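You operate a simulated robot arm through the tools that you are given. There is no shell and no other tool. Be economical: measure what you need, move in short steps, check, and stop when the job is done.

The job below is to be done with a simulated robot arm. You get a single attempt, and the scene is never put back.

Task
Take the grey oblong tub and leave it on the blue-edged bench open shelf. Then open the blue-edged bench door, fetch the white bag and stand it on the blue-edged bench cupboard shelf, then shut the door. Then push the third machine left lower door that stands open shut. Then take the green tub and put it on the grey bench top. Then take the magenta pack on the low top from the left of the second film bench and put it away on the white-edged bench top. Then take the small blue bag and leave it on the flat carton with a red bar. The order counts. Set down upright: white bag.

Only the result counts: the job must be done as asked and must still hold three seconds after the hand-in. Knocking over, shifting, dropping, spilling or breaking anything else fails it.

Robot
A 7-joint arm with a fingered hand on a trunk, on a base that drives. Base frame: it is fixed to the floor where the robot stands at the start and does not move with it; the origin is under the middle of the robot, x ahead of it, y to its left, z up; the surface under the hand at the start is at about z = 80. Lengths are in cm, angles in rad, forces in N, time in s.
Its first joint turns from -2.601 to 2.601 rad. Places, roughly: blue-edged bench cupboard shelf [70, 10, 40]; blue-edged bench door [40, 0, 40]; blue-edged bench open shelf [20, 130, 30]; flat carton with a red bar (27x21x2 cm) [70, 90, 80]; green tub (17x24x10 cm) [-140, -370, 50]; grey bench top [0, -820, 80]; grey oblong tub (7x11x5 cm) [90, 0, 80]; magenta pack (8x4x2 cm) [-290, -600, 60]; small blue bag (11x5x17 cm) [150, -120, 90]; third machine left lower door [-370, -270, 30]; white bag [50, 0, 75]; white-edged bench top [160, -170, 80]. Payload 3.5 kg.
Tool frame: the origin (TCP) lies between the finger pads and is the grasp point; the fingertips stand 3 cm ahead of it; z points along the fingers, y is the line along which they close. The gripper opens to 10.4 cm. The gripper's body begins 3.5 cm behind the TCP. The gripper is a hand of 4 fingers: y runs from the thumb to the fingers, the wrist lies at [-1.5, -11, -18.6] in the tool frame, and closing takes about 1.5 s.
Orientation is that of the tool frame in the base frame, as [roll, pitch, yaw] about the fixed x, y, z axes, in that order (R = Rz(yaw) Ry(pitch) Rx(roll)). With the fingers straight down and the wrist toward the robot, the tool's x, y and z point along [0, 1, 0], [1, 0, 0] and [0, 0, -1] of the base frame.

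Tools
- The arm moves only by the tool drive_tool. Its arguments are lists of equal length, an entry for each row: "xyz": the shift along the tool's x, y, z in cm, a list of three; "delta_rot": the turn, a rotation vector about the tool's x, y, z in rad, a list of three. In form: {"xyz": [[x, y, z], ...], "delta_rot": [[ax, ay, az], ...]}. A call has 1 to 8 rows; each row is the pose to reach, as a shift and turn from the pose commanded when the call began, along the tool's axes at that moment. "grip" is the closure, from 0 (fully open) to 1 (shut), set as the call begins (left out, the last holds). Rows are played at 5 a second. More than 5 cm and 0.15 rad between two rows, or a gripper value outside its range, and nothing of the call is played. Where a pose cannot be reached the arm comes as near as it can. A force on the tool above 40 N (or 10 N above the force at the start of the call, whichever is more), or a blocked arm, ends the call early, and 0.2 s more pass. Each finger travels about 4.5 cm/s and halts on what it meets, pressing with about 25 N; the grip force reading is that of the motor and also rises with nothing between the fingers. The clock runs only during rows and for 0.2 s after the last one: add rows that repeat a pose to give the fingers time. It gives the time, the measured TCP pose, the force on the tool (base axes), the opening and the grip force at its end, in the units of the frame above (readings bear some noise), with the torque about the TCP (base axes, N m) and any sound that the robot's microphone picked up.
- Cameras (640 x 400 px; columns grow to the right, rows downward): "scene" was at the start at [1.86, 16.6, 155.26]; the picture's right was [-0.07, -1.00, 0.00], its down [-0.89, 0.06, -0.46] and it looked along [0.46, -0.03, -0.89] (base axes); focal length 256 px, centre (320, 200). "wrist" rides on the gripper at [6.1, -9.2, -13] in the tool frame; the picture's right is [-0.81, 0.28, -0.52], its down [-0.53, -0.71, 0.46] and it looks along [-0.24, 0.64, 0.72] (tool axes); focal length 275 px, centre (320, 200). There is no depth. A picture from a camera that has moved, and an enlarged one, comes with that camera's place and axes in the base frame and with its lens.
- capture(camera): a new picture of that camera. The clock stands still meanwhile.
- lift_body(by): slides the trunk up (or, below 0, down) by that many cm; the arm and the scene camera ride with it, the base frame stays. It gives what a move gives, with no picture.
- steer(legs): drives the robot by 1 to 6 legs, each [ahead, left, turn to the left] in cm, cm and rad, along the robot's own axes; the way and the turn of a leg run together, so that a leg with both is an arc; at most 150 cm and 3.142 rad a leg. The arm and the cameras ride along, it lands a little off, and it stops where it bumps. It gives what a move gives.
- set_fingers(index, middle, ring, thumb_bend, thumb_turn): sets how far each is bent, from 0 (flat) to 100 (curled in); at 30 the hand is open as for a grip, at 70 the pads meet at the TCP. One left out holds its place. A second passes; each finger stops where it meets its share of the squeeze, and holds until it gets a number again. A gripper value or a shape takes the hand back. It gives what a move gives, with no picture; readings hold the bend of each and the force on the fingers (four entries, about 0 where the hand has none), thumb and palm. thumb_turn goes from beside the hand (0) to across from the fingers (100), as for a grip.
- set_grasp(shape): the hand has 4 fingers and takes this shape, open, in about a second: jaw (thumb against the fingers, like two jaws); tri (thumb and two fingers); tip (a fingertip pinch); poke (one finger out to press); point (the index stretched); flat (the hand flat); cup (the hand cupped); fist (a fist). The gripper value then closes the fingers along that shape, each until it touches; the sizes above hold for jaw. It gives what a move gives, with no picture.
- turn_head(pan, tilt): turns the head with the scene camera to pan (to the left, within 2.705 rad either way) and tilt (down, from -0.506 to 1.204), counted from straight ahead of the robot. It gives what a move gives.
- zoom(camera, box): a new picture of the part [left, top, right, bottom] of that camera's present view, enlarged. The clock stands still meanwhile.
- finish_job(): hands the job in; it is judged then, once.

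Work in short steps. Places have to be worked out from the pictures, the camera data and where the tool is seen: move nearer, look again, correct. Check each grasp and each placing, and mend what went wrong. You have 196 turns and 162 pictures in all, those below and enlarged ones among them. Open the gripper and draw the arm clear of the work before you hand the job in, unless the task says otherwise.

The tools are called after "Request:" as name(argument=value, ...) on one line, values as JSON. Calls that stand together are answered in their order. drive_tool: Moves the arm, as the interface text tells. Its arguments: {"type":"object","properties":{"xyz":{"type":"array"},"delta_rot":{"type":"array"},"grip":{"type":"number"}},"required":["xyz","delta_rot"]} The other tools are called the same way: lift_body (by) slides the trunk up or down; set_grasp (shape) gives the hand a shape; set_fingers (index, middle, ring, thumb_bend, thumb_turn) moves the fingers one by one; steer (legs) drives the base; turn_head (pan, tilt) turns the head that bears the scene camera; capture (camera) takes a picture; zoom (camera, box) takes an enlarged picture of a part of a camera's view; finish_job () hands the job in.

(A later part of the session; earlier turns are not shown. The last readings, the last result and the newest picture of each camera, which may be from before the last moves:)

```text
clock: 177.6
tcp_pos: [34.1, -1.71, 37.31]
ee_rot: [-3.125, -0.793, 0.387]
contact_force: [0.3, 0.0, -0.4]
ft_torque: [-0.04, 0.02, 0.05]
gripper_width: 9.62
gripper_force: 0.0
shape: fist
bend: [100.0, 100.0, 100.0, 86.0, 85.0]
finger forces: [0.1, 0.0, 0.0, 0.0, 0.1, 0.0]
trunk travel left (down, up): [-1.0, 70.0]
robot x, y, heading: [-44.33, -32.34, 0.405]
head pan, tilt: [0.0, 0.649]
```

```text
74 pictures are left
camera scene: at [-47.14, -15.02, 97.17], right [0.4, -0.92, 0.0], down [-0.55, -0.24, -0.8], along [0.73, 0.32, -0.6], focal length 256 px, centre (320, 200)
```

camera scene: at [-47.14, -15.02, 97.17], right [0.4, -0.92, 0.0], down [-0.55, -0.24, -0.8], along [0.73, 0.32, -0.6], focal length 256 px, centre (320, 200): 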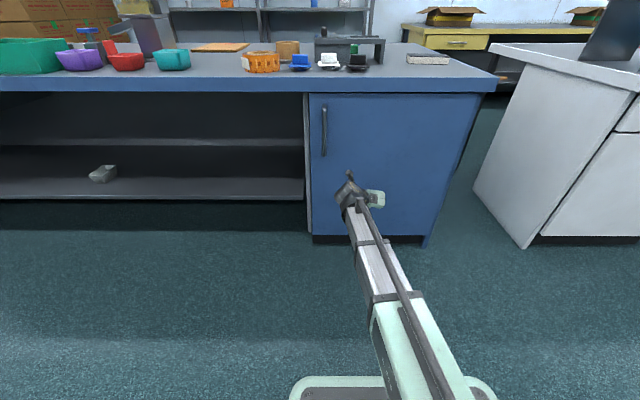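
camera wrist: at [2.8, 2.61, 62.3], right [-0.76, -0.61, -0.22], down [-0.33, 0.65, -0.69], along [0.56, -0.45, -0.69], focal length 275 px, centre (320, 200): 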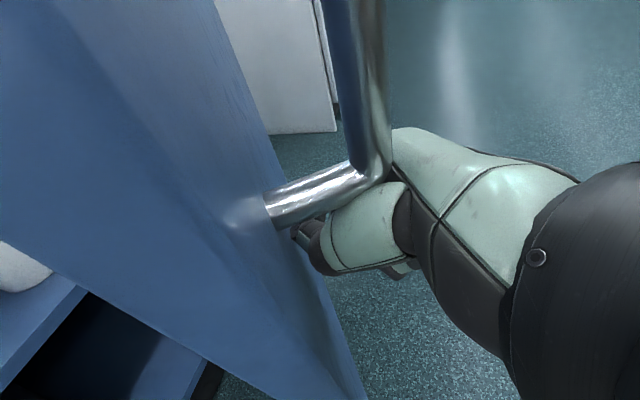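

The door looks nearly shut. I press with small further legs until resistance is felt.

Request:
steer(legs=[[3, 0, 0]])

Request:
zoom(camera="scene", box=[290, 70, 490, 250])

```text
clock: 178.4
tcp_pos: [36.82, -0.56, 37.32]
ee_rot: [-3.124, -0.791, 0.384]
contact_force: [0.5, 0.0, 0.1]
ft_torque: [-0.03, 0.02, 0.0]
gripper_width: 9.6
gripper_force: 0.0
shape: fist
bend: [100.0, 100.0, 100.0, 86.0, 85.0]
finger forces: [0.1, 0.1, 0.1, 0.0, 0.1, 0.0]
trunk travel left (down, up): [-1.0, 70.0]
robot x, y, heading: [-41.47, -31.34, 0.407]
head pan, tilt: [0.0, 0.649]
```

```text
2.22 times, centred on (390, 160) of scene
camera zoom: at [-44.41, -13.83, 97.17], right [0.4, -0.92, 0.0], down [-0.55, -0.24, -0.8], along [0.73, 0.32, -0.6], focal length 568 px, centre (164, 289)
```

zoom: 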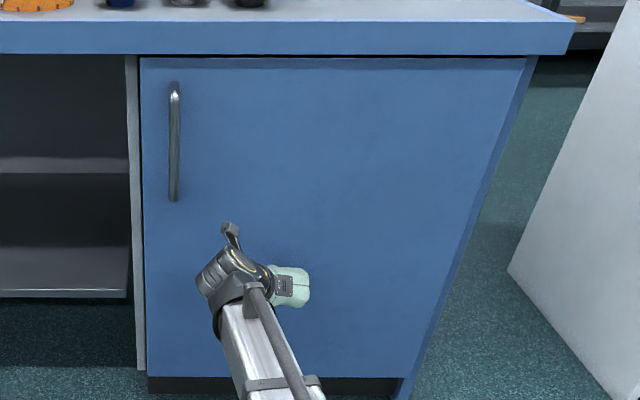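

It looks flush; one more small push to feel the stop.

Request:
steer(legs=[[3, 0, 0]])

Request:
steer(legs=[[-25, 0, 0]])

Request:
zoom(camera="scene", box=[260, 50, 500, 230])

```text
clock: 179.2
tcp_pos: [37.36, -0.29, 37.08]
ee_rot: [-3.124, -0.786, 0.376]
contact_force: [-13.0, -3.5, 2.2]
ft_torque: [0.02, -0.24, -0.23]
gripper_width: 9.58
gripper_force: 0.0
shape: fist
bend: [100.0, 100.0, 100.0, 89.0, 86.0]
finger forces: [0.0, 0.0, 0.1, 0.0, 15.5, 0.0]
trunk travel left (down, up): [-1.0, 70.0]
robot x, y, heading: [-40.17, -30.94, 0.409]
head pan, tilt: [0.0, 0.649]
stopped in leg 1: the force on the tool passed its limit at 70 N (the readings are from after the stop); the commanded pose is now the measured one
```

```text
clock: 181.1
tcp_pos: [14.59, -10.31, 37.19]
ee_rot: [-3.124, -0.785, 0.375]
contact_force: [-0.6, 0.3, 0.1]
ft_torque: [-0.03, 0.01, 0.01]
gripper_width: 9.6
gripper_force: 0.1
shape: fist
bend: [100.0, 100.0, 100.0, 86.0, 85.0]
finger forces: [0.0, 0.0, 0.0, 0.0, 0.0, 0.0]
trunk travel left (down, up): [-1.0, 70.0]
robot x, y, heading: [-63.42, -39.96, 0.407]
head pan, tilt: [0.0, 0.649]
```

```text
2.22 times, centred on (380, 140) of scene
camera zoom: at [-66.2, -23.26, 97.17], right [0.4, -0.92, 0.0], down [-0.55, -0.24, -0.8], along [0.73, 0.32, -0.6], focal length 568 px, centre (187, 333)
```

zoom: 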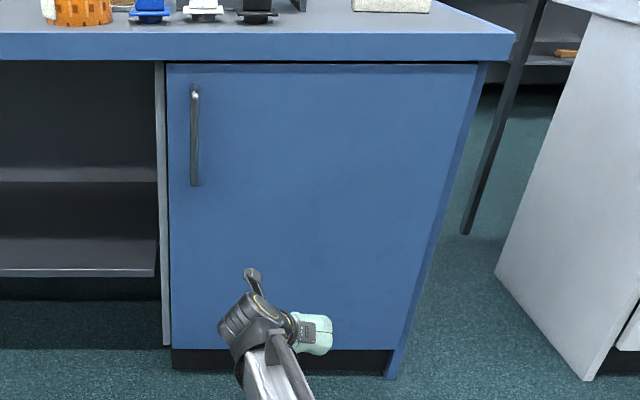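

The door is shut flush (clear resistance at the stop). Next the third machine's door near d -446, s -106, in the gap between two machines. I raise the hand above the boxes' height, drive to the gap mouth and turn round.

Request:
lift_body(by=40)

Request:
steer(legs=[[-16, -135, 0], [0, 0, -3.12]])

Request:
capture(camera="scene")

```text
clock: 184.9
tcp_pos: [14.61, -10.26, 77.21]
ee_rot: [-3.127, -0.785, 0.376]
contact_force: [-0.6, 1.6, 0.5]
ft_torque: [0.02, -0.03, -0.03]
gripper_width: 9.6
gripper_force: 0.0
shape: fist
bend: [100.0, 100.0, 100.0, 86.0, 85.0]
finger forces: [0.0, 0.0, 0.0, 0.1, 0.1, 0.0]
trunk travel left (down, up): [-41.0, 30.0]
robot x, y, heading: [-62.9, -40.34, 0.409]
head pan, tilt: [0.0, 0.649]
```

```text
clock: 198.9
tcp_pos: [-100.12, -203.83, 77.22]
ee_rot: [-3.125, -0.785, -2.715]
contact_force: [1.0, -0.1, -0.1]
ft_torque: [-0.01, 0.02, -0.03]
gripper_width: 9.58
gripper_force: 0.0
shape: fist
bend: [100.0, 100.0, 100.0, 86.0, 85.0]
finger forces: [0.1, 0.0, 0.0, 0.0, 0.0, 0.0]
trunk travel left (down, up): [-41.0, 30.0]
robot x, y, heading: [-23.81, -170.29, -2.684]
head pan, tilt: [0.0, 0.649]
```

```text
71 pictures are left
camera scene: at [-20.14, -186.76, 137.17], right [-0.44, 0.9, 0.0], down [0.54, 0.27, -0.8], along [-0.71, -0.35, -0.6], focal length 256 px, centre (320, 200)
```

scene: 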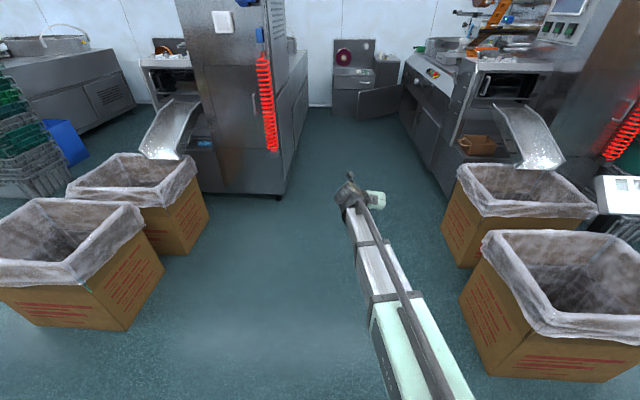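

In the back of the gap a small cabinet shows an open lower door. I zoom in.

Request:
zoom(camera="scene", box=[300, 20, 470, 140])

```text
3.33 times, centred on (385, 80) of scene
camera zoom: at [-20.14, -186.76, 137.17], right [-0.44, 0.9, 0.0], down [0.54, 0.27, -0.8], along [-0.71, -0.35, -0.6], focal length 852 px, centre (103, 600)
```

zoom: 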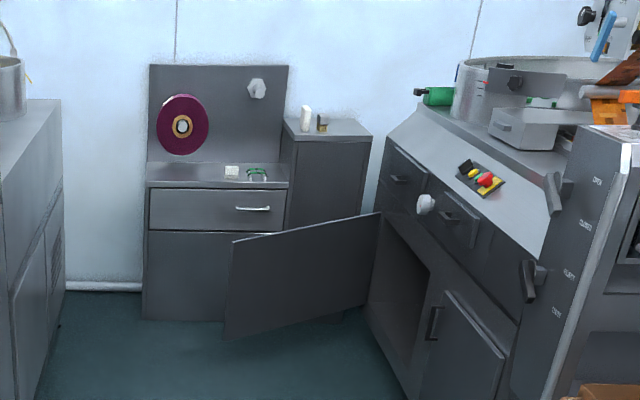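

The open door is the rear lower door on the right-hand machine's side: hinge far at about d -452, s -76, free edge near d -438, s -135, top at z ≈ 47. It must be pulled towards me; I'll hook it over its top from behind. First I straighten the tool to point down and drive into the gap.

Request:
drive_tool(xyz=[[0, 0, 0], [0, 0, 0], [0, 0, 0], [0, 0, 0], [0, 0, 0], [0, 0, 0]], delta_rot=[[0, -0.13, 0], [0, -0.26, 0], [0, -0.39, 0], [0, -0.52, 0], [0, -0.65, 0], [0, -0.785, 0]])

Request:
drive_tool(xyz=[[0, 0, 0], [0, 0, 0], [0, 0, 0], [0, 0, 0], [0, 0, 0], [0, 0, 0]], delta_rot=[[0, 0, -0.13], [0, 0, -0.26], [0, 0, -0.39], [0, 0, -0.52], [0, 0, -0.65], [0, 0, -0.785]])

Request:
drive_tool(xyz=[[0, 0, 0], [0, 0, 0], [0, 0, 0], [0, 0, 0], [0, 0, 0], [0, 0, 0]], delta_rot=[[0, 0, -0.13], [0, 0, -0.26], [0, 0, -0.39], [0, 0, -0.52], [0, 0, -0.65], [0, 0, -0.785]])

Request:
steer(legs=[[0, 0, -0.06], [135, 6, 0], [110, 4, 0]])

Request:
capture(camera="scene")

```text
clock: 200.3
tcp_pos: [-100.17, -204.01, 77.04]
ee_rot: [-3.129, 0.002, -2.702]
contact_force: [0.3, -0.3, 0.0]
ft_torque: [0.02, 0.0, 0.03]
gripper_width: 9.62
gripper_force: 0.1
shape: fist
bend: [100.0, 100.0, 100.0, 86.0, 85.0]
finger forces: [0.0, 0.0, 0.0, 0.0, 0.0, 0.0]
trunk travel left (down, up): [-41.0, 30.0]
robot x, y, heading: [-23.98, -170.15, -2.675]
head pan, tilt: [0.0, 0.649]
```

```text
clock: 201.7
tcp_pos: [-100.0, -203.96, 77.07]
ee_rot: [-3.131, -0.009, -1.916]
contact_force: [-0.4, -0.2, -0.3]
ft_torque: [0.0, 0.02, 0.02]
gripper_width: 9.61
gripper_force: 0.0
shape: fist
bend: [100.0, 100.0, 100.0, 86.0, 85.0]
finger forces: [0.0, 0.1, 0.0, 0.0, 0.0, 0.1]
trunk travel left (down, up): [-41.0, 30.0]
robot x, y, heading: [-23.89, -169.71, -2.685]
head pan, tilt: [0.0, 0.649]
```

```text
clock: 203.1
tcp_pos: [-100.2, -203.88, 77.12]
ee_rot: [-3.14, -0.014, -1.131]
contact_force: [0.3, -0.2, 0.6]
ft_torque: [0.0, -0.03, 0.0]
gripper_width: 9.59
gripper_force: 0.1
shape: fist
bend: [100.0, 100.0, 100.0, 86.0, 85.0]
finger forces: [0.1, 0.1, 0.0, 0.0, 0.0, 0.1]
trunk travel left (down, up): [-41.0, 30.0]
robot x, y, heading: [-24.22, -169.67, -2.677]
head pan, tilt: [0.0, 0.649]
```

```text
clock: 215.5
tcp_pos: [-321.99, -307.48, 77.2]
ee_rot: [3.142, -0.012, -1.173]
contact_force: [-1.2, 0.0, -0.8]
ft_torque: [-0.02, 0.02, 0.01]
gripper_width: 9.63
gripper_force: 0.1
shape: fist
bend: [100.0, 100.0, 100.0, 86.0, 85.0]
finger forces: [0.1, 0.0, 0.0, 0.0, 0.0, 0.1]
trunk travel left (down, up): [-41.0, 30.0]
robot x, y, heading: [-244.21, -276.64, -2.725]
head pan, tilt: [0.0, 0.649]
```

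```text
69 pictures are left
camera scene: at [-241.3, -293.57, 137.17], right [-0.41, 0.91, 0.0], down [0.55, 0.25, -0.8], along [-0.73, -0.32, -0.6], focal length 256 px, centre (320, 200)
```

scene: 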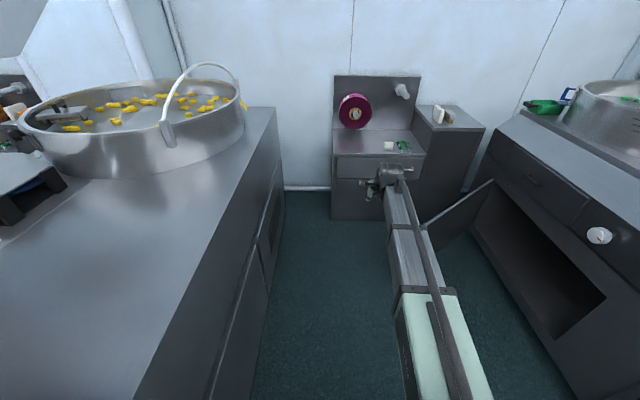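

I check the door with the wrist camera, since the arm hides its free edge.

Request:
capture(camera="wrist")

```text
68 pictures are left
camera wrist: at [-311.21, -309.31, 90.27], right [-0.57, 0.65, 0.51], down [0.45, 0.76, -0.46], along [-0.69, -0.03, -0.73], focal length 275 px, centre (320, 200)
```

wrist: 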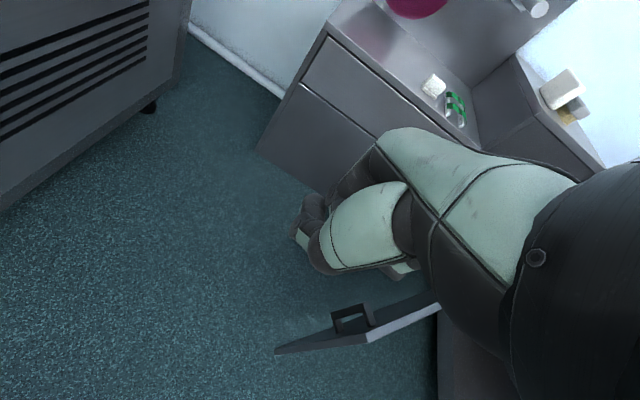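

The wrist view shows the door from above: free edge at d ≈ -421.5, s ≈ -136.5, z 14–52, handle on the outer far side, so the door is about 52° open, hinge near d -471, s -73. I move the hand over to its outer side, shut as a beak, and lower it behind the door.

Request:
set_grasp(shape="jaw")

Request:
drive_tool(xyz=[[0, 0, 0], [0, 0, 0], [0, 0, 0], [0, 0, 0], [0, 0, 0], [0, 0, 0], [0, 0, 0]], delta_rot=[[0, 0, 0], [0, 0, 0], [0, 0, 0], [0, 0, 0], [0, 0, 0], [0, 0, 0], [0, 0, 0]], grip=1)

Request:
steer(legs=[[23, -15, -0.02]])

Request:
capture(camera="wrist")

```text
clock: 216.4
tcp_pos: [-321.94, -307.5, 77.15]
ee_rot: [-3.141, -0.013, -1.172]
contact_force: [-0.6, -0.4, 0.4]
ft_torque: [0.03, -0.02, 0.03]
gripper_width: 10.36
gripper_force: 0.0
shape: jaw
bend: [30.0, 30.0, 30.0, 30.0, 97.0]
finger forces: [0.0, 0.1, 0.0, 0.1, 0.1, 0.0]
trunk travel left (down, up): [-41.0, 30.0]
robot x, y, heading: [-244.29, -276.29, -2.723]
head pan, tilt: [0.0, 0.649]
```

```text
clock: 218.0
tcp_pos: [-321.99, -307.45, 77.25]
ee_rot: [3.14, -0.011, -1.173]
contact_force: [-0.6, -1.3, -0.5]
ft_torque: [0.01, -0.02, 0.0]
gripper_width: 0.02
gripper_force: 23.4
shape: jaw
bend: [70.0, 70.0, 70.0, 46.0, 100.0]
finger forces: [0.1, 0.1, 0.0, 0.0, 0.0, 0.1]
trunk travel left (down, up): [-41.0, 30.0]
robot x, y, heading: [-244.48, -276.32, -2.725]
head pan, tilt: [0.0, 0.649]
```

```text
clock: 220.0
tcp_pos: [-349.47, -301.29, 77.07]
ee_rot: [3.141, -0.012, -1.193]
contact_force: [0.1, 0.1, -0.3]
ft_torque: [0.0, -0.01, 0.0]
gripper_width: 0.01
gripper_force: 25.1
shape: jaw
bend: [70.0, 70.0, 70.0, 47.0, 100.0]
finger forces: [0.1, 0.1, 0.1, 0.0, 0.1, 0.0]
trunk travel left (down, up): [-41.0, 30.0]
robot x, y, heading: [-271.68, -271.52, -2.736]
head pan, tilt: [0.0, 0.649]
```

```text
67 pictures are left
camera wrist: at [-338.87, -303.19, 90.27], right [-0.56, 0.66, 0.51], down [0.47, 0.75, -0.46], along [-0.69, -0.02, -0.73], focal length 275 px, centre (320, 200)
```

wrist: 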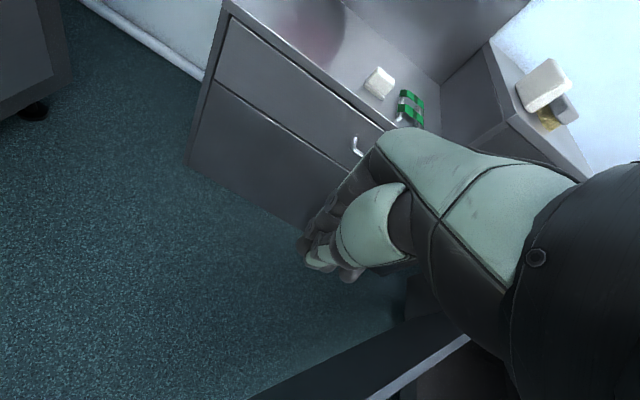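

The hand is 17 cm on the outer side of the door, 6 cm in from its free edge. I lower the trunk 37 cm so that the beak stands behind the door.

Request:
lift_body(by=-37)

Request:
capture(camera="wrist")

Request:
capture(camera="scene")

```text
clock: 223.5
tcp_pos: [-349.5, -301.11, 40.26]
ee_rot: [3.141, -0.013, -1.194]
contact_force: [0.4, -0.2, -0.6]
ft_torque: [0.0, 0.02, 0.01]
gripper_width: 0.0
gripper_force: 24.6
shape: jaw
bend: [70.0, 70.0, 70.0, 47.0, 100.0]
finger forces: [0.0, 0.0, 0.0, 0.0, 0.0, 0.1]
trunk travel left (down, up): [-4.0, 67.0]
robot x, y, heading: [-271.34, -271.49, -2.743]
head pan, tilt: [0.0, 0.649]
```

```text
66 pictures are left
camera wrist: at [-338.87, -303.19, 53.27], right [-0.56, 0.66, 0.51], down [0.47, 0.75, -0.46], along [-0.69, -0.02, -0.73], focal length 275 px, centre (320, 200)
```

wrist: 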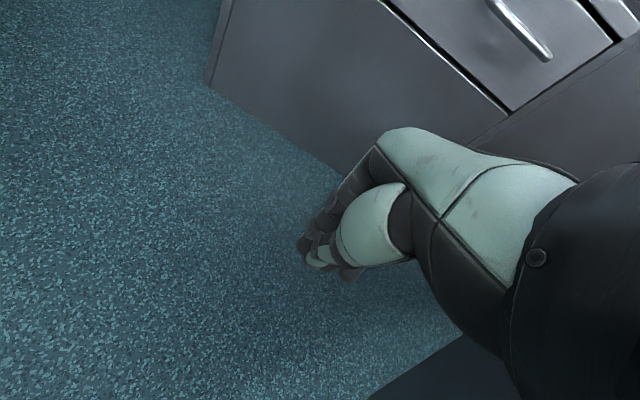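

```text
65 pictures are left
camera scene: at [-268.67, -288.82, 100.17], right [-0.39, 0.92, 0.0], down [0.56, 0.24, -0.8], along [-0.73, -0.31, -0.6], focal length 256 px, centre (320, 200)
```

scene: 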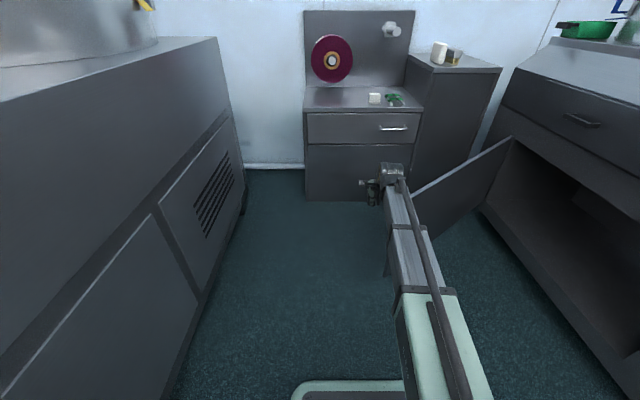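

The beak is behind the door and the forearm passes over its top. I pull back-right along the closing arc.

Request:
steer(legs=[[-10.2, -8.3, 0], [-8, -7.5, 0], [-7.5, -7.5, 0]])

Request:
capture(camera="scene")

Request:
capture(camera="wrist")

```text
clock: 226.4
tcp_pos: [-335.03, -269.72, 40.1]
ee_rot: [-3.141, -0.013, -1.195]
contact_force: [-1.7, 0.0, 0.5]
ft_torque: [0.0, 0.0, 0.0]
gripper_width: 0.01
gripper_force: 25.1
shape: jaw
bend: [70.0, 70.0, 70.0, 47.0, 100.0]
finger forces: [0.1, 0.1, 0.0, 0.0, 0.1, 0.0]
trunk travel left (down, up): [-4.0, 67.0]
robot x, y, heading: [-256.55, -240.2, -2.744]
head pan, tilt: [0.0, 0.649]
```

```text
64 pictures are left
camera scene: at [-254.05, -257.41, 100.17], right [-0.39, 0.92, 0.0], down [0.56, 0.24, -0.8], along [-0.73, -0.31, -0.6], focal length 256 px, centre (320, 200)
```

scene: 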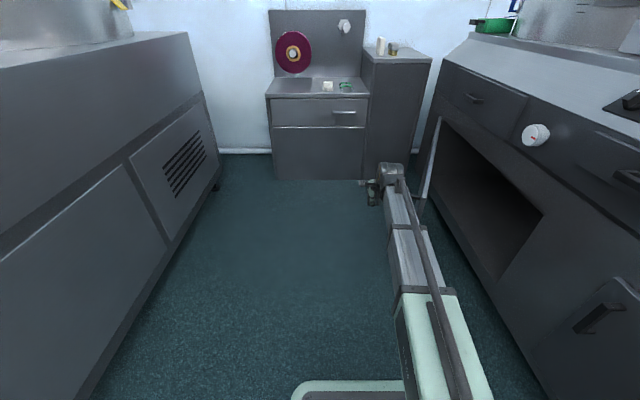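

```text
63 pictures are left
camera wrist: at [-324.25, -271.79, 53.27], right [-0.56, 0.66, 0.51], down [0.47, 0.75, -0.46], along [-0.69, -0.02, -0.73], focal length 275 px, centre (320, 200)
```

wrist: 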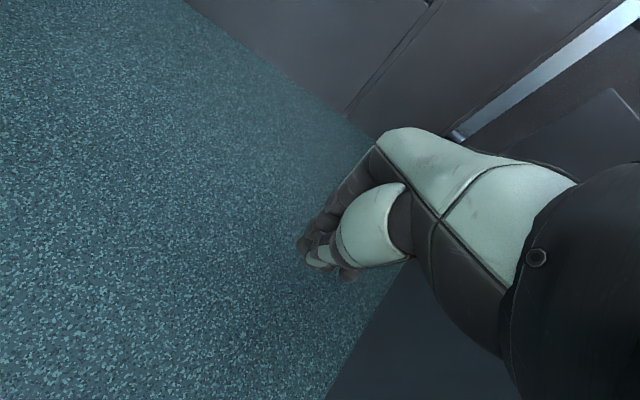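

The door is at roughly 25°. The base should stay clear of the machine, so I push the rest to the right with the arm.

Request:
drive_tool(xyz=[[-4, -1.5, 0], [-8, -3, 0], [-12, -4.5, 0], [-16, -6, 0], [-20, -7, 0], [-24, -8, 0], [-28, -9, 0], [-28, -9, 0]], delta_rot=[[0, 0, 0], [0, 0, 0], [0, 0, 0], [0, 0, 0], [0, 0, 0], [0, 0, 0], [0, 0, 0], [0, 0, 0]])

Request:
capture(camera="scene")

```text
clock: 228.2
tcp_pos: [-336.81, -240.12, 39.8]
ee_rot: [3.14, -0.011, -1.191]
contact_force: [0.2, -0.4, -0.8]
ft_torque: [-0.02, 0.01, 0.02]
gripper_width: 0.0
gripper_force: 25.1
shape: jaw
bend: [70.0, 70.0, 70.0, 47.0, 100.0]
finger forces: [0.1, 0.0, 0.0, 0.0, 0.0, 0.0]
trunk travel left (down, up): [-4.0, 67.0]
robot x, y, heading: [-256.99, -239.91, -2.742]
head pan, tilt: [0.0, 0.649]
```

```text
62 pictures are left
camera scene: at [-254.05, -257.41, 100.17], right [-0.39, 0.92, 0.0], down [0.56, 0.24, -0.8], along [-0.73, -0.31, -0.6], focal length 256 px, centre (320, 200)
```

scene: 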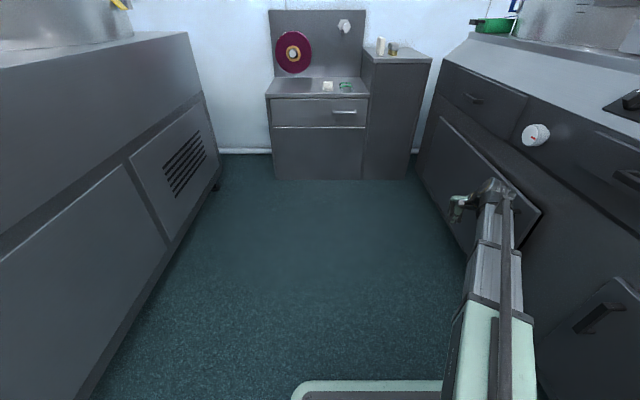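

Almost shut. I push on to the right until it meets resistance.

Request:
drive_tool(xyz=[[-3, 0, 0], [-6, 0, 0], [-9, 0, 0], [-11, 0, 0], [-13, 0, 0], [-15, 0, 0]], delta_rot=[[0, 0, 0], [0, 0, 0], [0, 0, 0], [0, 0, 0], [0, 0, 0], [0, 0, 0]])

Request:
capture(camera="scene")

```text
clock: 229.1
tcp_pos: [-340.05, -232.62, 39.69]
ee_rot: [-3.141, -0.02, -1.187]
contact_force: [0.2, -4.1, 4.2]
ft_torque: [0.65, -0.21, -0.26]
gripper_width: 0.03
gripper_force: 25.1
shape: jaw
bend: [70.0, 70.0, 70.0, 47.0, 100.0]
finger forces: [0.0, 0.0, 0.0, 0.0, 0.0, 0.0]
trunk travel left (down, up): [-4.0, 67.0]
robot x, y, heading: [-256.57, -240.21, -2.741]
head pan, tilt: [0.0, 0.649]
stopped in row 4: the force on the tool passed its limit at 51 N (the readings are from after the stop); the commanded pose is now the measured one
```

```text
61 pictures are left
camera scene: at [-253.98, -257.45, 100.17], right [-0.39, 0.92, 0.0], down [0.56, 0.24, -0.8], along [-0.73, -0.31, -0.6], focal length 256 px, centre (320, 200)
```

scene: 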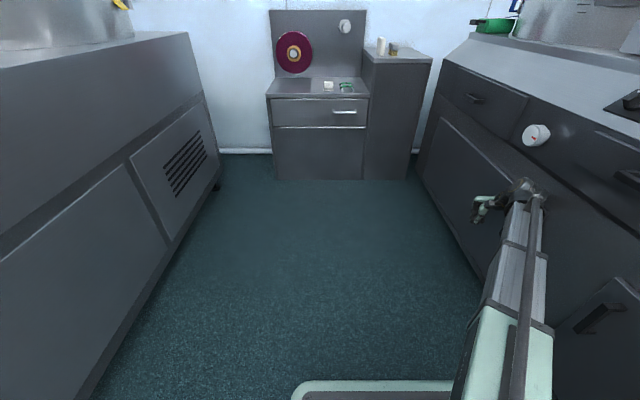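

A firm stop was felt (51 N). I draw the arm back left and check the door.

Request:
drive_tool(xyz=[[4, 0, 0], [8, 0, 0], [12, 0, 0], [16, 0, 0], [20, 0, 0], [24, 0, 0], [28, 0, 0], [32, 0, 0]], delta_rot=[[0, 0, 0], [0, 0, 0], [0, 0, 0], [0, 0, 0], [0, 0, 0], [0, 0, 0], [0, 0, 0], [0, 0, 0]])

Request:
turn_head(pan=-0.6, tilt=0.65)

Request:
capture(camera="scene")

```text
clock: 230.9
tcp_pos: [-327.88, -262.27, 40.18]
ee_rot: [-3.14, -0.022, -1.187]
contact_force: [0.9, -0.1, -0.3]
ft_torque: [-0.02, -0.04, -0.02]
gripper_width: 0.03
gripper_force: 25.2
shape: jaw
bend: [70.0, 70.0, 70.0, 47.0, 100.0]
finger forces: [0.1, 0.1, 0.1, 0.0, 0.0, 0.1]
trunk travel left (down, up): [-4.0, 67.0]
robot x, y, heading: [-256.78, -239.95, -2.743]
head pan, tilt: [0.0, 0.649]
```

```text
clock: 231.9
tcp_pos: [-328.03, -262.34, 40.08]
ee_rot: [-3.138, -0.02, -1.186]
contact_force: [0.4, -0.4, 0.2]
ft_torque: [-0.02, -0.03, 0.01]
gripper_width: 0.01
gripper_force: 25.2
shape: jaw
bend: [70.0, 70.0, 70.0, 47.0, 100.0]
finger forces: [0.1, 0.1, 0.0, 0.0, 0.0, 0.0]
trunk travel left (down, up): [-4.0, 67.0]
robot x, y, heading: [-257.22, -240.57, -2.739]
head pan, tilt: [-0.6, 0.649]
```

```text
60 pictures are left
camera scene: at [-254.53, -252.32, 100.17], right [0.2, 0.98, 0.0], down [0.59, -0.12, -0.8], along [-0.78, 0.16, -0.6], focal length 256 px, centre (320, 200)
```

scene: 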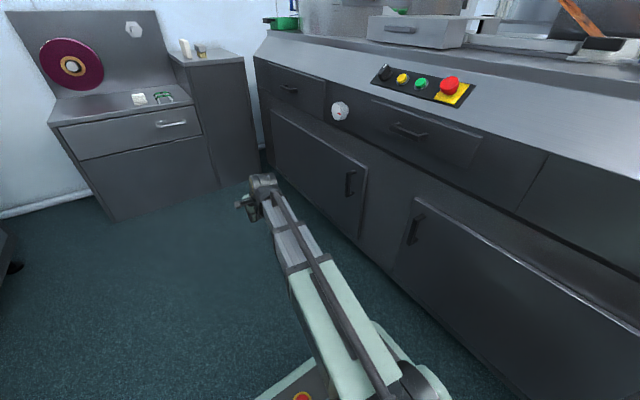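

Both lower doors now look alike; a zoom checks that the left one is flush.

Request:
zoom(camera="scene", box=[250, 90, 470, 280])

```text
2.11 times, centred on (360, 185) of scene
camera zoom: at [-254.53, -252.32, 100.17], right [0.2, 0.98, 0.0], down [0.59, -0.12, -0.8], along [-0.78, 0.16, -0.6], focal length 538 px, centre (236, 232)
```

zoom: 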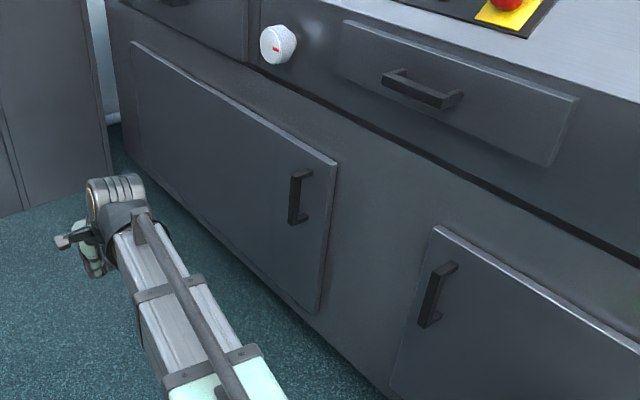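

The third machine's door is flush. Next the green tub near d -272, s -287. I raise the hand, back out of the gap along its middle and look at machine B's front.

Request:
lift_body(by=40)

Request:
steer(legs=[[0, 28, 0], [-130, 0, 0], [-70, 10, 0]])

Request:
turn_head(pan=0.75, tilt=0.5)

Request:
capture(camera="scene")

```text
clock: 235.7
tcp_pos: [-327.93, -262.19, 80.14]
ee_rot: [-3.141, -0.021, -1.188]
contact_force: [-0.1, -0.5, -0.1]
ft_torque: [0.0, -0.01, -0.02]
gripper_width: 0.01
gripper_force: 25.3
shape: jaw
bend: [70.0, 70.0, 70.0, 47.0, 100.0]
finger forces: [0.0, 0.0, 0.0, 0.1, 0.0, 0.0]
trunk travel left (down, up): [-44.0, 27.0]
robot x, y, heading: [-256.78, -240.34, -2.739]
head pan, tilt: [-0.6, 0.649]
```

```text
clock: 247.2
tcp_pos: [-129.69, -218.61, 80.06]
ee_rot: [-3.139, -0.02, -1.164]
contact_force: [0.2, -0.3, 0.0]
ft_torque: [-0.03, 0.02, 0.02]
gripper_width: 0.02
gripper_force: 25.2
shape: jaw
bend: [70.0, 70.0, 70.0, 47.0, 100.0]
finger forces: [0.0, 0.0, 0.0, 0.0, 0.1, 0.0]
trunk travel left (down, up): [-44.0, 27.0]
robot x, y, heading: [-59.3, -195.08, -2.715]
head pan, tilt: [-0.6, 0.649]
```

```text
clock: 248.7
tcp_pos: [-129.63, -218.7, 80.18]
ee_rot: [-3.14, -0.021, -1.163]
contact_force: [0.9, 0.3, 0.6]
ft_torque: [0.0, 0.01, 0.01]
gripper_width: 0.0
gripper_force: 25.2
shape: jaw
bend: [70.0, 70.0, 70.0, 47.0, 100.0]
finger forces: [0.0, 0.0, 0.0, 0.0, 0.0, 0.1]
trunk travel left (down, up): [-44.0, 27.0]
robot x, y, heading: [-58.97, -194.87, -2.717]
head pan, tilt: [0.75, 0.499]
```

```text
58 pictures are left
camera scene: at [-51.49, -216.86, 141.5], right [-0.92, 0.38, 0.0], down [0.18, 0.44, -0.88], along [-0.34, -0.81, -0.48], focal length 256 px, centre (320, 200)
```

scene: 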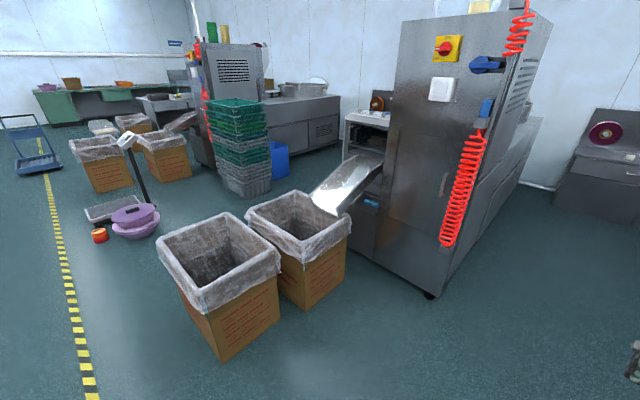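

The given place projects to about pixel (350, 196), next to the chute. I zoom in there.

Request:
zoom(camera="scene", box=[290, 140, 430, 250])

```text
3.64 times, centred on (360, 195) of scene
camera zoom: at [-51.49, -216.86, 141.5], right [-0.92, 0.38, 0.0], down [0.18, 0.44, -0.88], along [-0.34, -0.81, -0.48], focal length 930 px, centre (174, 218)
```

zoom: 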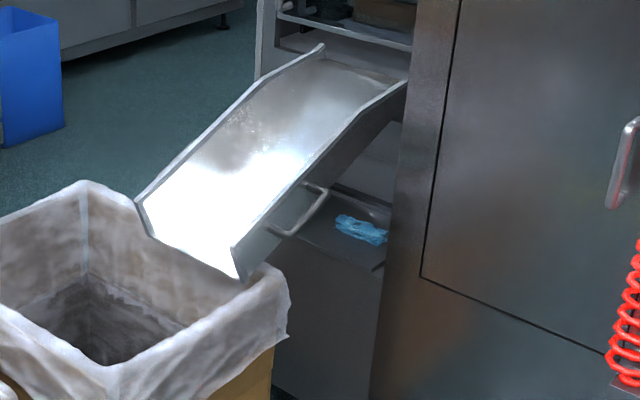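

A ledge and a wire handle show under the chute; the tub may be hidden behind it. I drive along the aisle to look from the other side.

Request:
steer(legs=[[30, 0, 0], [-62, 20, 0], [0, 130, -0.03], [0, 70, 0]])

Request:
turn_head(pan=-0.5, tilt=0.5)

Request:
capture(camera="scene")

```text
clock: 263.6
tcp_pos: [-15.47, -405.77, 79.98]
ee_rot: [-3.14, -0.021, -1.197]
contact_force: [-0.4, -0.1, -0.1]
ft_torque: [0.03, -0.01, -0.01]
gripper_width: 0.0
gripper_force: 25.0
shape: jaw
bend: [70.0, 70.0, 70.0, 47.0, 100.0]
finger forces: [0.0, 0.0, 0.0, 0.0, 0.0, 0.0]
trunk travel left (down, up): [-44.0, 27.0]
robot x, y, heading: [56.31, -384.37, -2.75]
head pan, tilt: [0.75, 0.499]
```

```text
clock: 265.0
tcp_pos: [-15.48, -405.71, 80.11]
ee_rot: [-3.14, -0.02, -1.197]
contact_force: [0.0, 0.7, -0.1]
ft_torque: [0.02, -0.02, -0.02]
gripper_width: 0.0
gripper_force: 25.1
shape: jaw
bend: [70.0, 70.0, 70.0, 47.0, 100.0]
finger forces: [0.0, 0.0, 0.0, 0.0, 0.0, 0.0]
trunk travel left (down, up): [-44.0, 27.0]
robot x, y, heading: [56.23, -384.34, -2.749]
head pan, tilt: [-0.499, 0.499]
```

```text
56 pictures are left
camera scene: at [57.44, -397.38, 141.5], right [0.11, 0.99, 0.0], down [0.48, -0.05, -0.88], along [-0.87, 0.09, -0.48], focal length 256 px, centre (320, 200)
```

scene: 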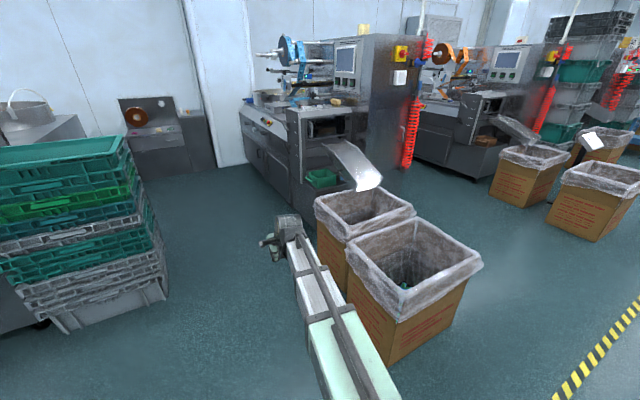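

The green tub is on the ledge left of/under the chute at about d -281, s -287. I zoom on it.

Request:
zoom(camera="scene", box=[270, 120, 400, 230])

```text
3.64 times, centred on (335, 175) of scene
camera zoom: at [57.44, -397.38, 141.5], right [0.11, 0.99, 0.0], down [0.48, -0.05, -0.88], along [-0.87, 0.09, -0.48], focal length 930 px, centre (266, 291)
```

zoom: 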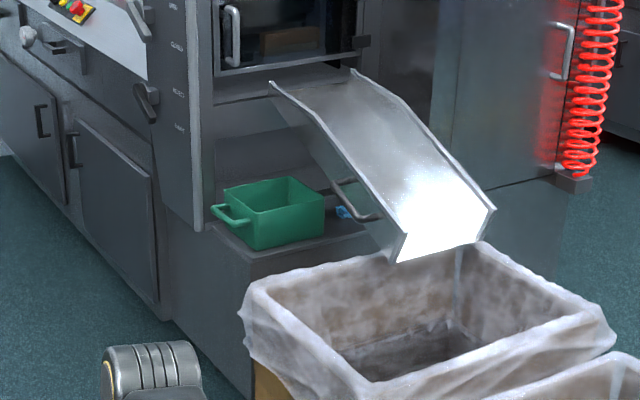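

The tub has a handle on its left side and stands at d -270…-289, s -298…-279; it is too wide to span, so I'll pinch its near wall with the thumb outside and fingers inside, tool pointing down. I drive up the lane left of the boxes.

Request:
steer(legs=[[112, -26, 0]])

Request:
drive_tool(xyz=[[-2, -4.5, 0], [-4, -9, 0], [-6, -13.5, 0], [-8, -18, 0], [-12.5, -20, 0], [-17, -22, 0], [-21.5, -24, 0], [-26, -26, 0]], delta_rot=[[0, 0, 0], [0, 0, 0], [0, 0, 0], [0, 0, 0], [0, 0, 0], [0, 0, 0], [0, 0, 0], [0, 0, 0]], grip=0)

Request:
turn_head(pan=-0.6, tilt=0.7)

Request:
capture(camera="scene")

```text
clock: 270.9
tcp_pos: [-128.71, -425.29, 80.04]
ee_rot: [-3.14, -0.02, -1.196]
contact_force: [-0.8, 0.2, -0.2]
ft_torque: [0.0, -0.03, 0.02]
gripper_width: 0.0
gripper_force: 25.2
shape: jaw
bend: [70.0, 70.0, 70.0, 47.0, 100.0]
finger forces: [0.0, 0.1, 0.0, 0.0, 0.1, 0.1]
trunk travel left (down, up): [-44.0, 27.0]
robot x, y, heading: [-57.55, -404.02, -2.75]
head pan, tilt: [-0.499, 0.499]
```

```text
clock: 272.7
tcp_pos: [-114.03, -391.58, 79.86]
ee_rot: [-3.141, -0.02, -1.194]
contact_force: [-0.4, 0.0, -0.5]
ft_torque: [0.0, 0.0, 0.0]
gripper_width: 10.38
gripper_force: 0.0
shape: jaw
bend: [30.0, 30.0, 30.0, 30.0, 98.0]
finger forces: [0.1, 0.1, 0.0, 0.1, 0.0, 0.0]
trunk travel left (down, up): [-44.0, 27.0]
robot x, y, heading: [-57.69, -403.85, -2.75]
head pan, tilt: [-0.499, 0.499]
```

```text
clock: 273.4
tcp_pos: [-113.94, -391.54, 79.67]
ee_rot: [-3.14, -0.022, -1.195]
contact_force: [0.7, -0.7, -0.5]
ft_torque: [0.06, 0.03, -0.02]
gripper_width: 10.36
gripper_force: 0.1
shape: jaw
bend: [30.0, 30.0, 30.0, 30.0, 98.0]
finger forces: [0.0, 0.1, 0.0, 0.0, 0.0, 0.1]
trunk travel left (down, up): [-44.0, 27.0]
robot x, y, heading: [-57.69, -403.67, -2.746]
head pan, tilt: [-0.6, 0.7]
```

```text
54 pictures are left
camera scene: at [-55.12, -415.92, 139.74], right [0.21, 0.98, 0.0], down [0.63, -0.13, -0.77], along [-0.75, 0.16, -0.64], focal length 256 px, centre (320, 200)
```

scene: 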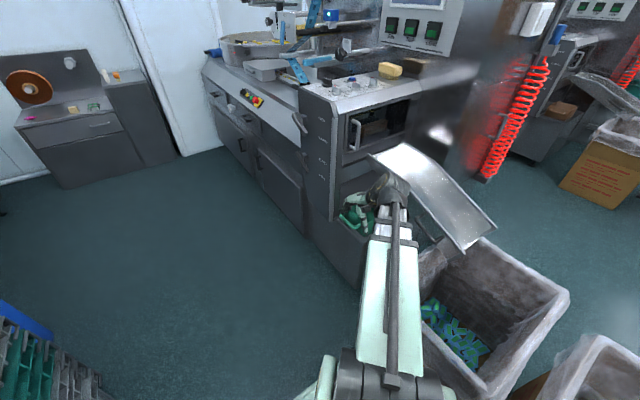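

The hand hovers in front of the tub. I look with the wrist camera.

Request:
capture(camera="wrist")

```text
53 pictures are left
camera wrist: at [-103.38, -393.56, 92.89], right [-0.56, 0.66, 0.5], down [0.47, 0.75, -0.46], along [-0.68, -0.02, -0.73], focal length 275 px, centre (320, 200)
```

wrist: 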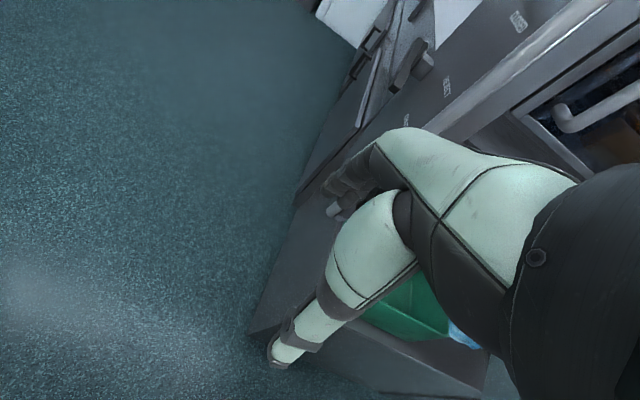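

I zoom the scene view on the tub to fix its height and direction.

Request:
zoom(camera="scene", box=[310, 140, 470, 270])

```text
3.08 times, centred on (390, 205) of scene
camera zoom: at [-55.12, -415.92, 139.74], right [0.21, 0.98, 0.0], down [0.63, -0.13, -0.77], along [-0.75, 0.16, -0.64], focal length 786 px, centre (105, 185)
```

zoom: 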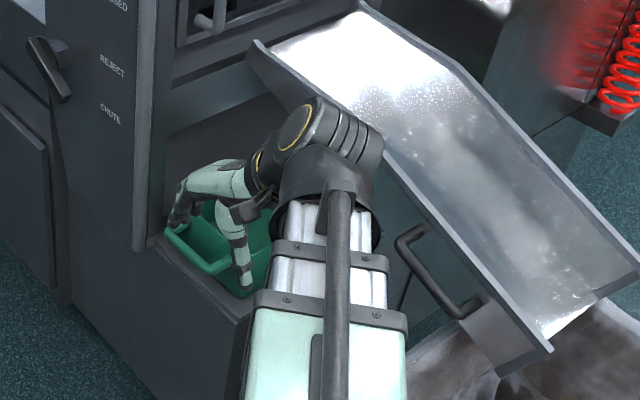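

From the handle ends, the tub body is d -284…-267, s -297…-278, rim z ≈ 56. I move the open hand above the near wall at s -292.

Request:
drive_tool(xyz=[[-4.5, 0, 0], [-9, 0, 0], [-13.5, 0, 0], [-18, 0, 0], [-22, 2, 0], [-24.5, 6, 0], [-24.9, 10.6, 0], [-24.9, 10.6, 0]], delta_rot=[[0, 0, 0], [0, 0, 0], [0, 0, 0], [0, 0, 0], [0, 0, 0], [0, 0, 0], [0, 0, 0], [0, 0, 0]])

Request:
capture(camera="wrist")

Request:
zoom(camera="scene", box=[310, 140, 470, 270])

```text
clock: 275.2
tcp_pos: [-132.83, -372.01, 79.1]
ee_rot: [-3.14, -0.021, -1.197]
contact_force: [-0.7, 0.4, -0.3]
ft_torque: [0.01, -0.02, 0.01]
gripper_width: 10.37
gripper_force: 0.1
shape: jaw
bend: [30.0, 30.0, 30.0, 30.0, 98.0]
finger forces: [0.1, 0.1, 0.0, 0.0, 0.0, 0.0]
trunk travel left (down, up): [-44.0, 27.0]
robot x, y, heading: [-57.3, -403.58, -2.749]
head pan, tilt: [-0.6, 0.7]
```

```text
51 pictures are left
camera wrist: at [-122.35, -374.0, 92.32], right [-0.56, 0.66, 0.5], down [0.47, 0.75, -0.46], along [-0.68, -0.02, -0.73], focal length 275 px, centre (320, 200)
```

wrist: 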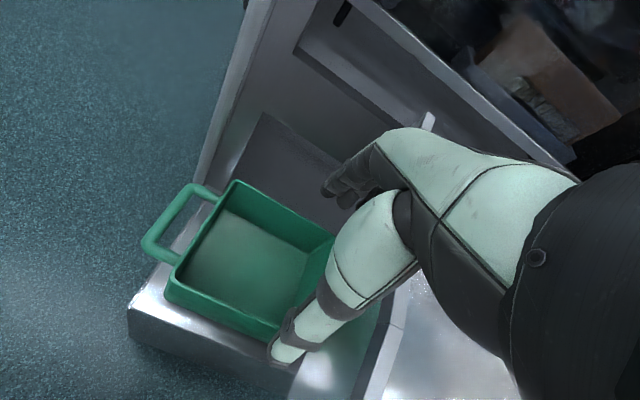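

```text
3.08 times, centred on (390, 205) of scene
camera zoom: at [-55.14, -415.93, 139.73], right [0.21, 0.98, 0.0], down [0.63, -0.13, -0.76], along [-0.75, 0.16, -0.64], focal length 786 px, centre (105, 185)
```

zoom: 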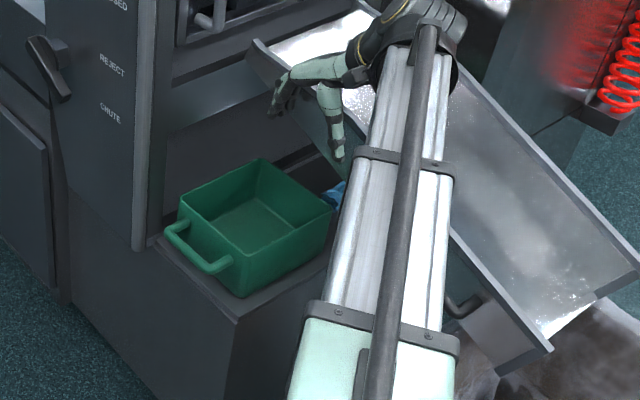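

The near wall is at d ≈ -267.5, s -298…-279; the hand is above it. I move 1 cm ahead and lower the trunk 17 cm.

Request:
drive_tool(xyz=[[0, 1.1, 0], [0, 1.1, 0]], delta_rot=[[0, 0, 0], [0, 0, 0]])

Request:
lift_body(by=-17)

Request:
capture(camera="wrist")

Request:
zoom(camera="scene", box=[310, 110, 470, 240])

```text
clock: 275.8
tcp_pos: [-133.89, -372.53, 79.09]
ee_rot: [-3.141, -0.022, -1.196]
contact_force: [-0.6, 0.6, 0.0]
ft_torque: [-0.02, 0.02, 0.0]
gripper_width: 10.36
gripper_force: 0.0
shape: jaw
bend: [30.0, 30.0, 30.0, 30.0, 98.0]
finger forces: [0.0, 0.0, 0.0, 0.0, 0.0, 0.0]
trunk travel left (down, up): [-44.0, 27.0]
robot x, y, heading: [-57.56, -403.64, -2.751]
head pan, tilt: [-0.6, 0.7]
```

```text
clock: 277.7
tcp_pos: [-133.96, -372.47, 62.1]
ee_rot: [-3.139, -0.021, -1.196]
contact_force: [-0.4, 0.3, 0.9]
ft_torque: [-0.01, -0.02, -0.01]
gripper_width: 10.37
gripper_force: 0.0
shape: jaw
bend: [30.0, 30.0, 30.0, 30.0, 98.0]
finger forces: [0.0, 0.0, 0.0, 0.0, 0.1, 0.1]
trunk travel left (down, up): [-27.0, 44.0]
robot x, y, heading: [-57.5, -404.01, -2.753]
head pan, tilt: [-0.6, 0.7]
```

```text
49 pictures are left
camera wrist: at [-123.35, -374.47, 75.3], right [-0.56, 0.66, 0.5], down [0.47, 0.75, -0.46], along [-0.68, -0.02, -0.73], focal length 275 px, centre (320, 200)
```

wrist: 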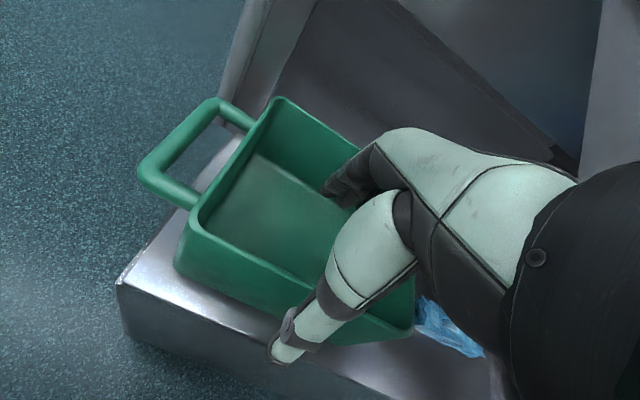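

```text
3.08 times, centred on (390, 175) of scene
camera zoom: at [-55.13, -415.94, 122.72], right [0.21, 0.98, 0.0], down [0.63, -0.13, -0.76], along [-0.75, 0.16, -0.64], focal length 786 px, centre (105, 277)
```

zoom: 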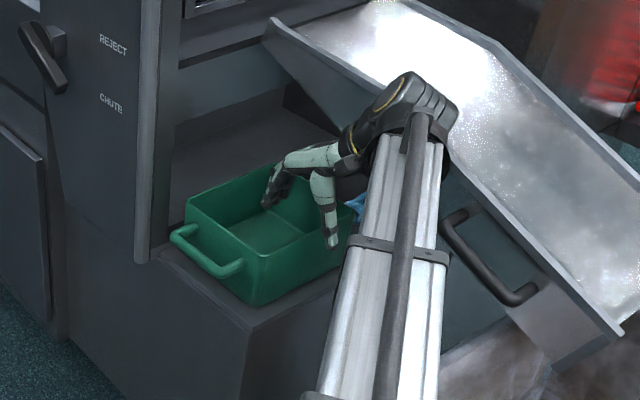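

The near wall is between thumb (outside) and fingers (inside). I lower 8 cm more in two steps.

Request:
lift_body(by=-4)

Request:
lift_body(by=-3.5)

Request:
capture(camera="wrist")

```text
clock: 278.6
tcp_pos: [-133.92, -372.46, 58.13]
ee_rot: [-3.14, -0.021, -1.194]
contact_force: [0.7, 0.8, 0.0]
ft_torque: [-0.03, -0.03, 0.01]
gripper_width: 10.37
gripper_force: 0.1
shape: jaw
bend: [30.0, 30.0, 30.0, 30.0, 98.0]
finger forces: [0.0, 0.0, 0.0, 0.0, 0.0, 0.0]
trunk travel left (down, up): [-23.0, 48.0]
robot x, y, heading: [-57.57, -403.93, -2.749]
head pan, tilt: [-0.6, 0.7]
```

```text
clock: 279.4
tcp_pos: [-133.95, -372.49, 54.61]
ee_rot: [-3.14, -0.021, -1.197]
contact_force: [0.0, 0.1, -0.8]
ft_torque: [0.01, -0.04, 0.03]
gripper_width: 10.4
gripper_force: 0.1
shape: jaw
bend: [30.0, 30.0, 30.0, 30.0, 98.0]
finger forces: [0.0, 0.1, 0.1, 0.0, 0.0, 0.0]
trunk travel left (down, up): [-19.5, 51.5]
robot x, y, heading: [-57.52, -403.77, -2.746]
head pan, tilt: [-0.6, 0.7]
```

```text
47 pictures are left
camera wrist: at [-123.35, -374.47, 67.8], right [-0.56, 0.66, 0.5], down [0.47, 0.75, -0.46], along [-0.68, -0.02, -0.73], focal length 275 px, centre (320, 200)
```

wrist: 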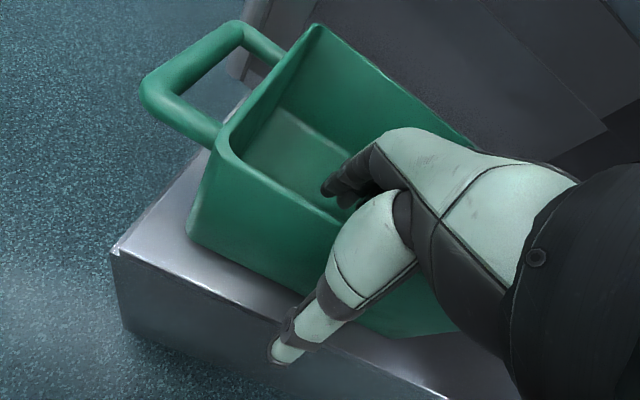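

Fingers are inside and the thumb outside. I lower 1 cm more and close.

Request:
lift_body(by=-1)

Request:
drive_tool(xyz=[[0, 0, 0], [0, 0, 0], [0, 0, 0], [0, 0, 0], [0, 0, 0], [0, 0, 0], [0, 0, 0], [0, 0, 0]], delta_rot=[[0, 0, 0], [0, 0, 0], [0, 0, 0], [0, 0, 0], [0, 0, 0], [0, 0, 0], [0, 0, 0], [0, 0, 0]], grip=1)

Request:
lift_body(by=3)

Request:
capture(camera="wrist")

```text
clock: 279.9
tcp_pos: [-133.97, -372.4, 53.61]
ee_rot: [-3.14, -0.021, -1.195]
contact_force: [0.2, 0.1, -0.4]
ft_torque: [0.0, 0.02, 0.0]
gripper_width: 10.37
gripper_force: 0.0
shape: jaw
bend: [30.0, 30.0, 30.0, 30.0, 98.0]
finger forces: [0.0, 0.0, 0.0, 0.1, 0.0, 0.1]
trunk travel left (down, up): [-18.5, 52.5]
robot x, y, heading: [-57.62, -404.06, -2.749]
head pan, tilt: [-0.6, 0.7]
```

```text
clock: 281.7
tcp_pos: [-134.03, -372.51, 53.58]
ee_rot: [-3.14, -0.021, -1.197]
contact_force: [1.2, -0.5, 0.3]
ft_torque: [0.02, 0.01, 0.01]
gripper_width: 0.54
gripper_force: 24.8
shape: jaw
bend: [70.0, 70.0, 70.0, 76.0, 100.0]
finger forces: [11.9, 6.2, 0.2, 0.1, 18.9, 0.0]
trunk travel left (down, up): [-18.5, 52.5]
robot x, y, heading: [-57.62, -403.53, -2.754]
head pan, tilt: [-0.6, 0.7]
```

```text
clock: 282.5
tcp_pos: [-133.99, -372.53, 56.63]
ee_rot: [-3.14, -0.02, -1.195]
contact_force: [0.1, -0.9, -1.2]
ft_torque: [0.01, -0.07, 0.04]
gripper_width: 0.53
gripper_force: 25.0
shape: jaw
bend: [70.0, 70.0, 70.0, 76.0, 100.0]
finger forces: [13.3, 5.6, 2.1, 0.0, 20.9, 0.0]
trunk travel left (down, up): [-21.5, 49.5]
robot x, y, heading: [-57.41, -404.05, -2.748]
head pan, tilt: [-0.6, 0.7]
```

```text
46 pictures are left
camera wrist: at [-123.34, -374.47, 69.86], right [-0.56, 0.66, 0.5], down [0.47, 0.75, -0.46], along [-0.68, -0.02, -0.73], focal length 275 px, centre (320, 200)
```

wrist: 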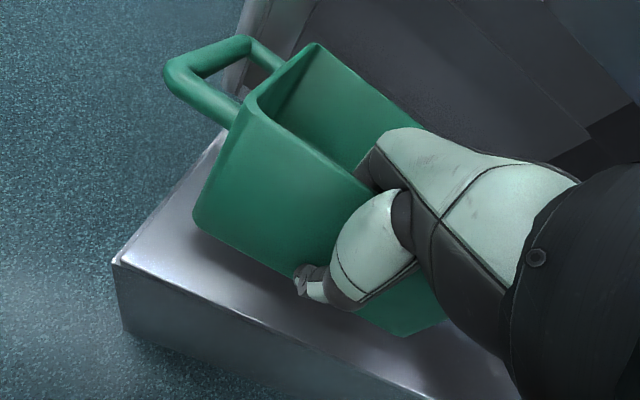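

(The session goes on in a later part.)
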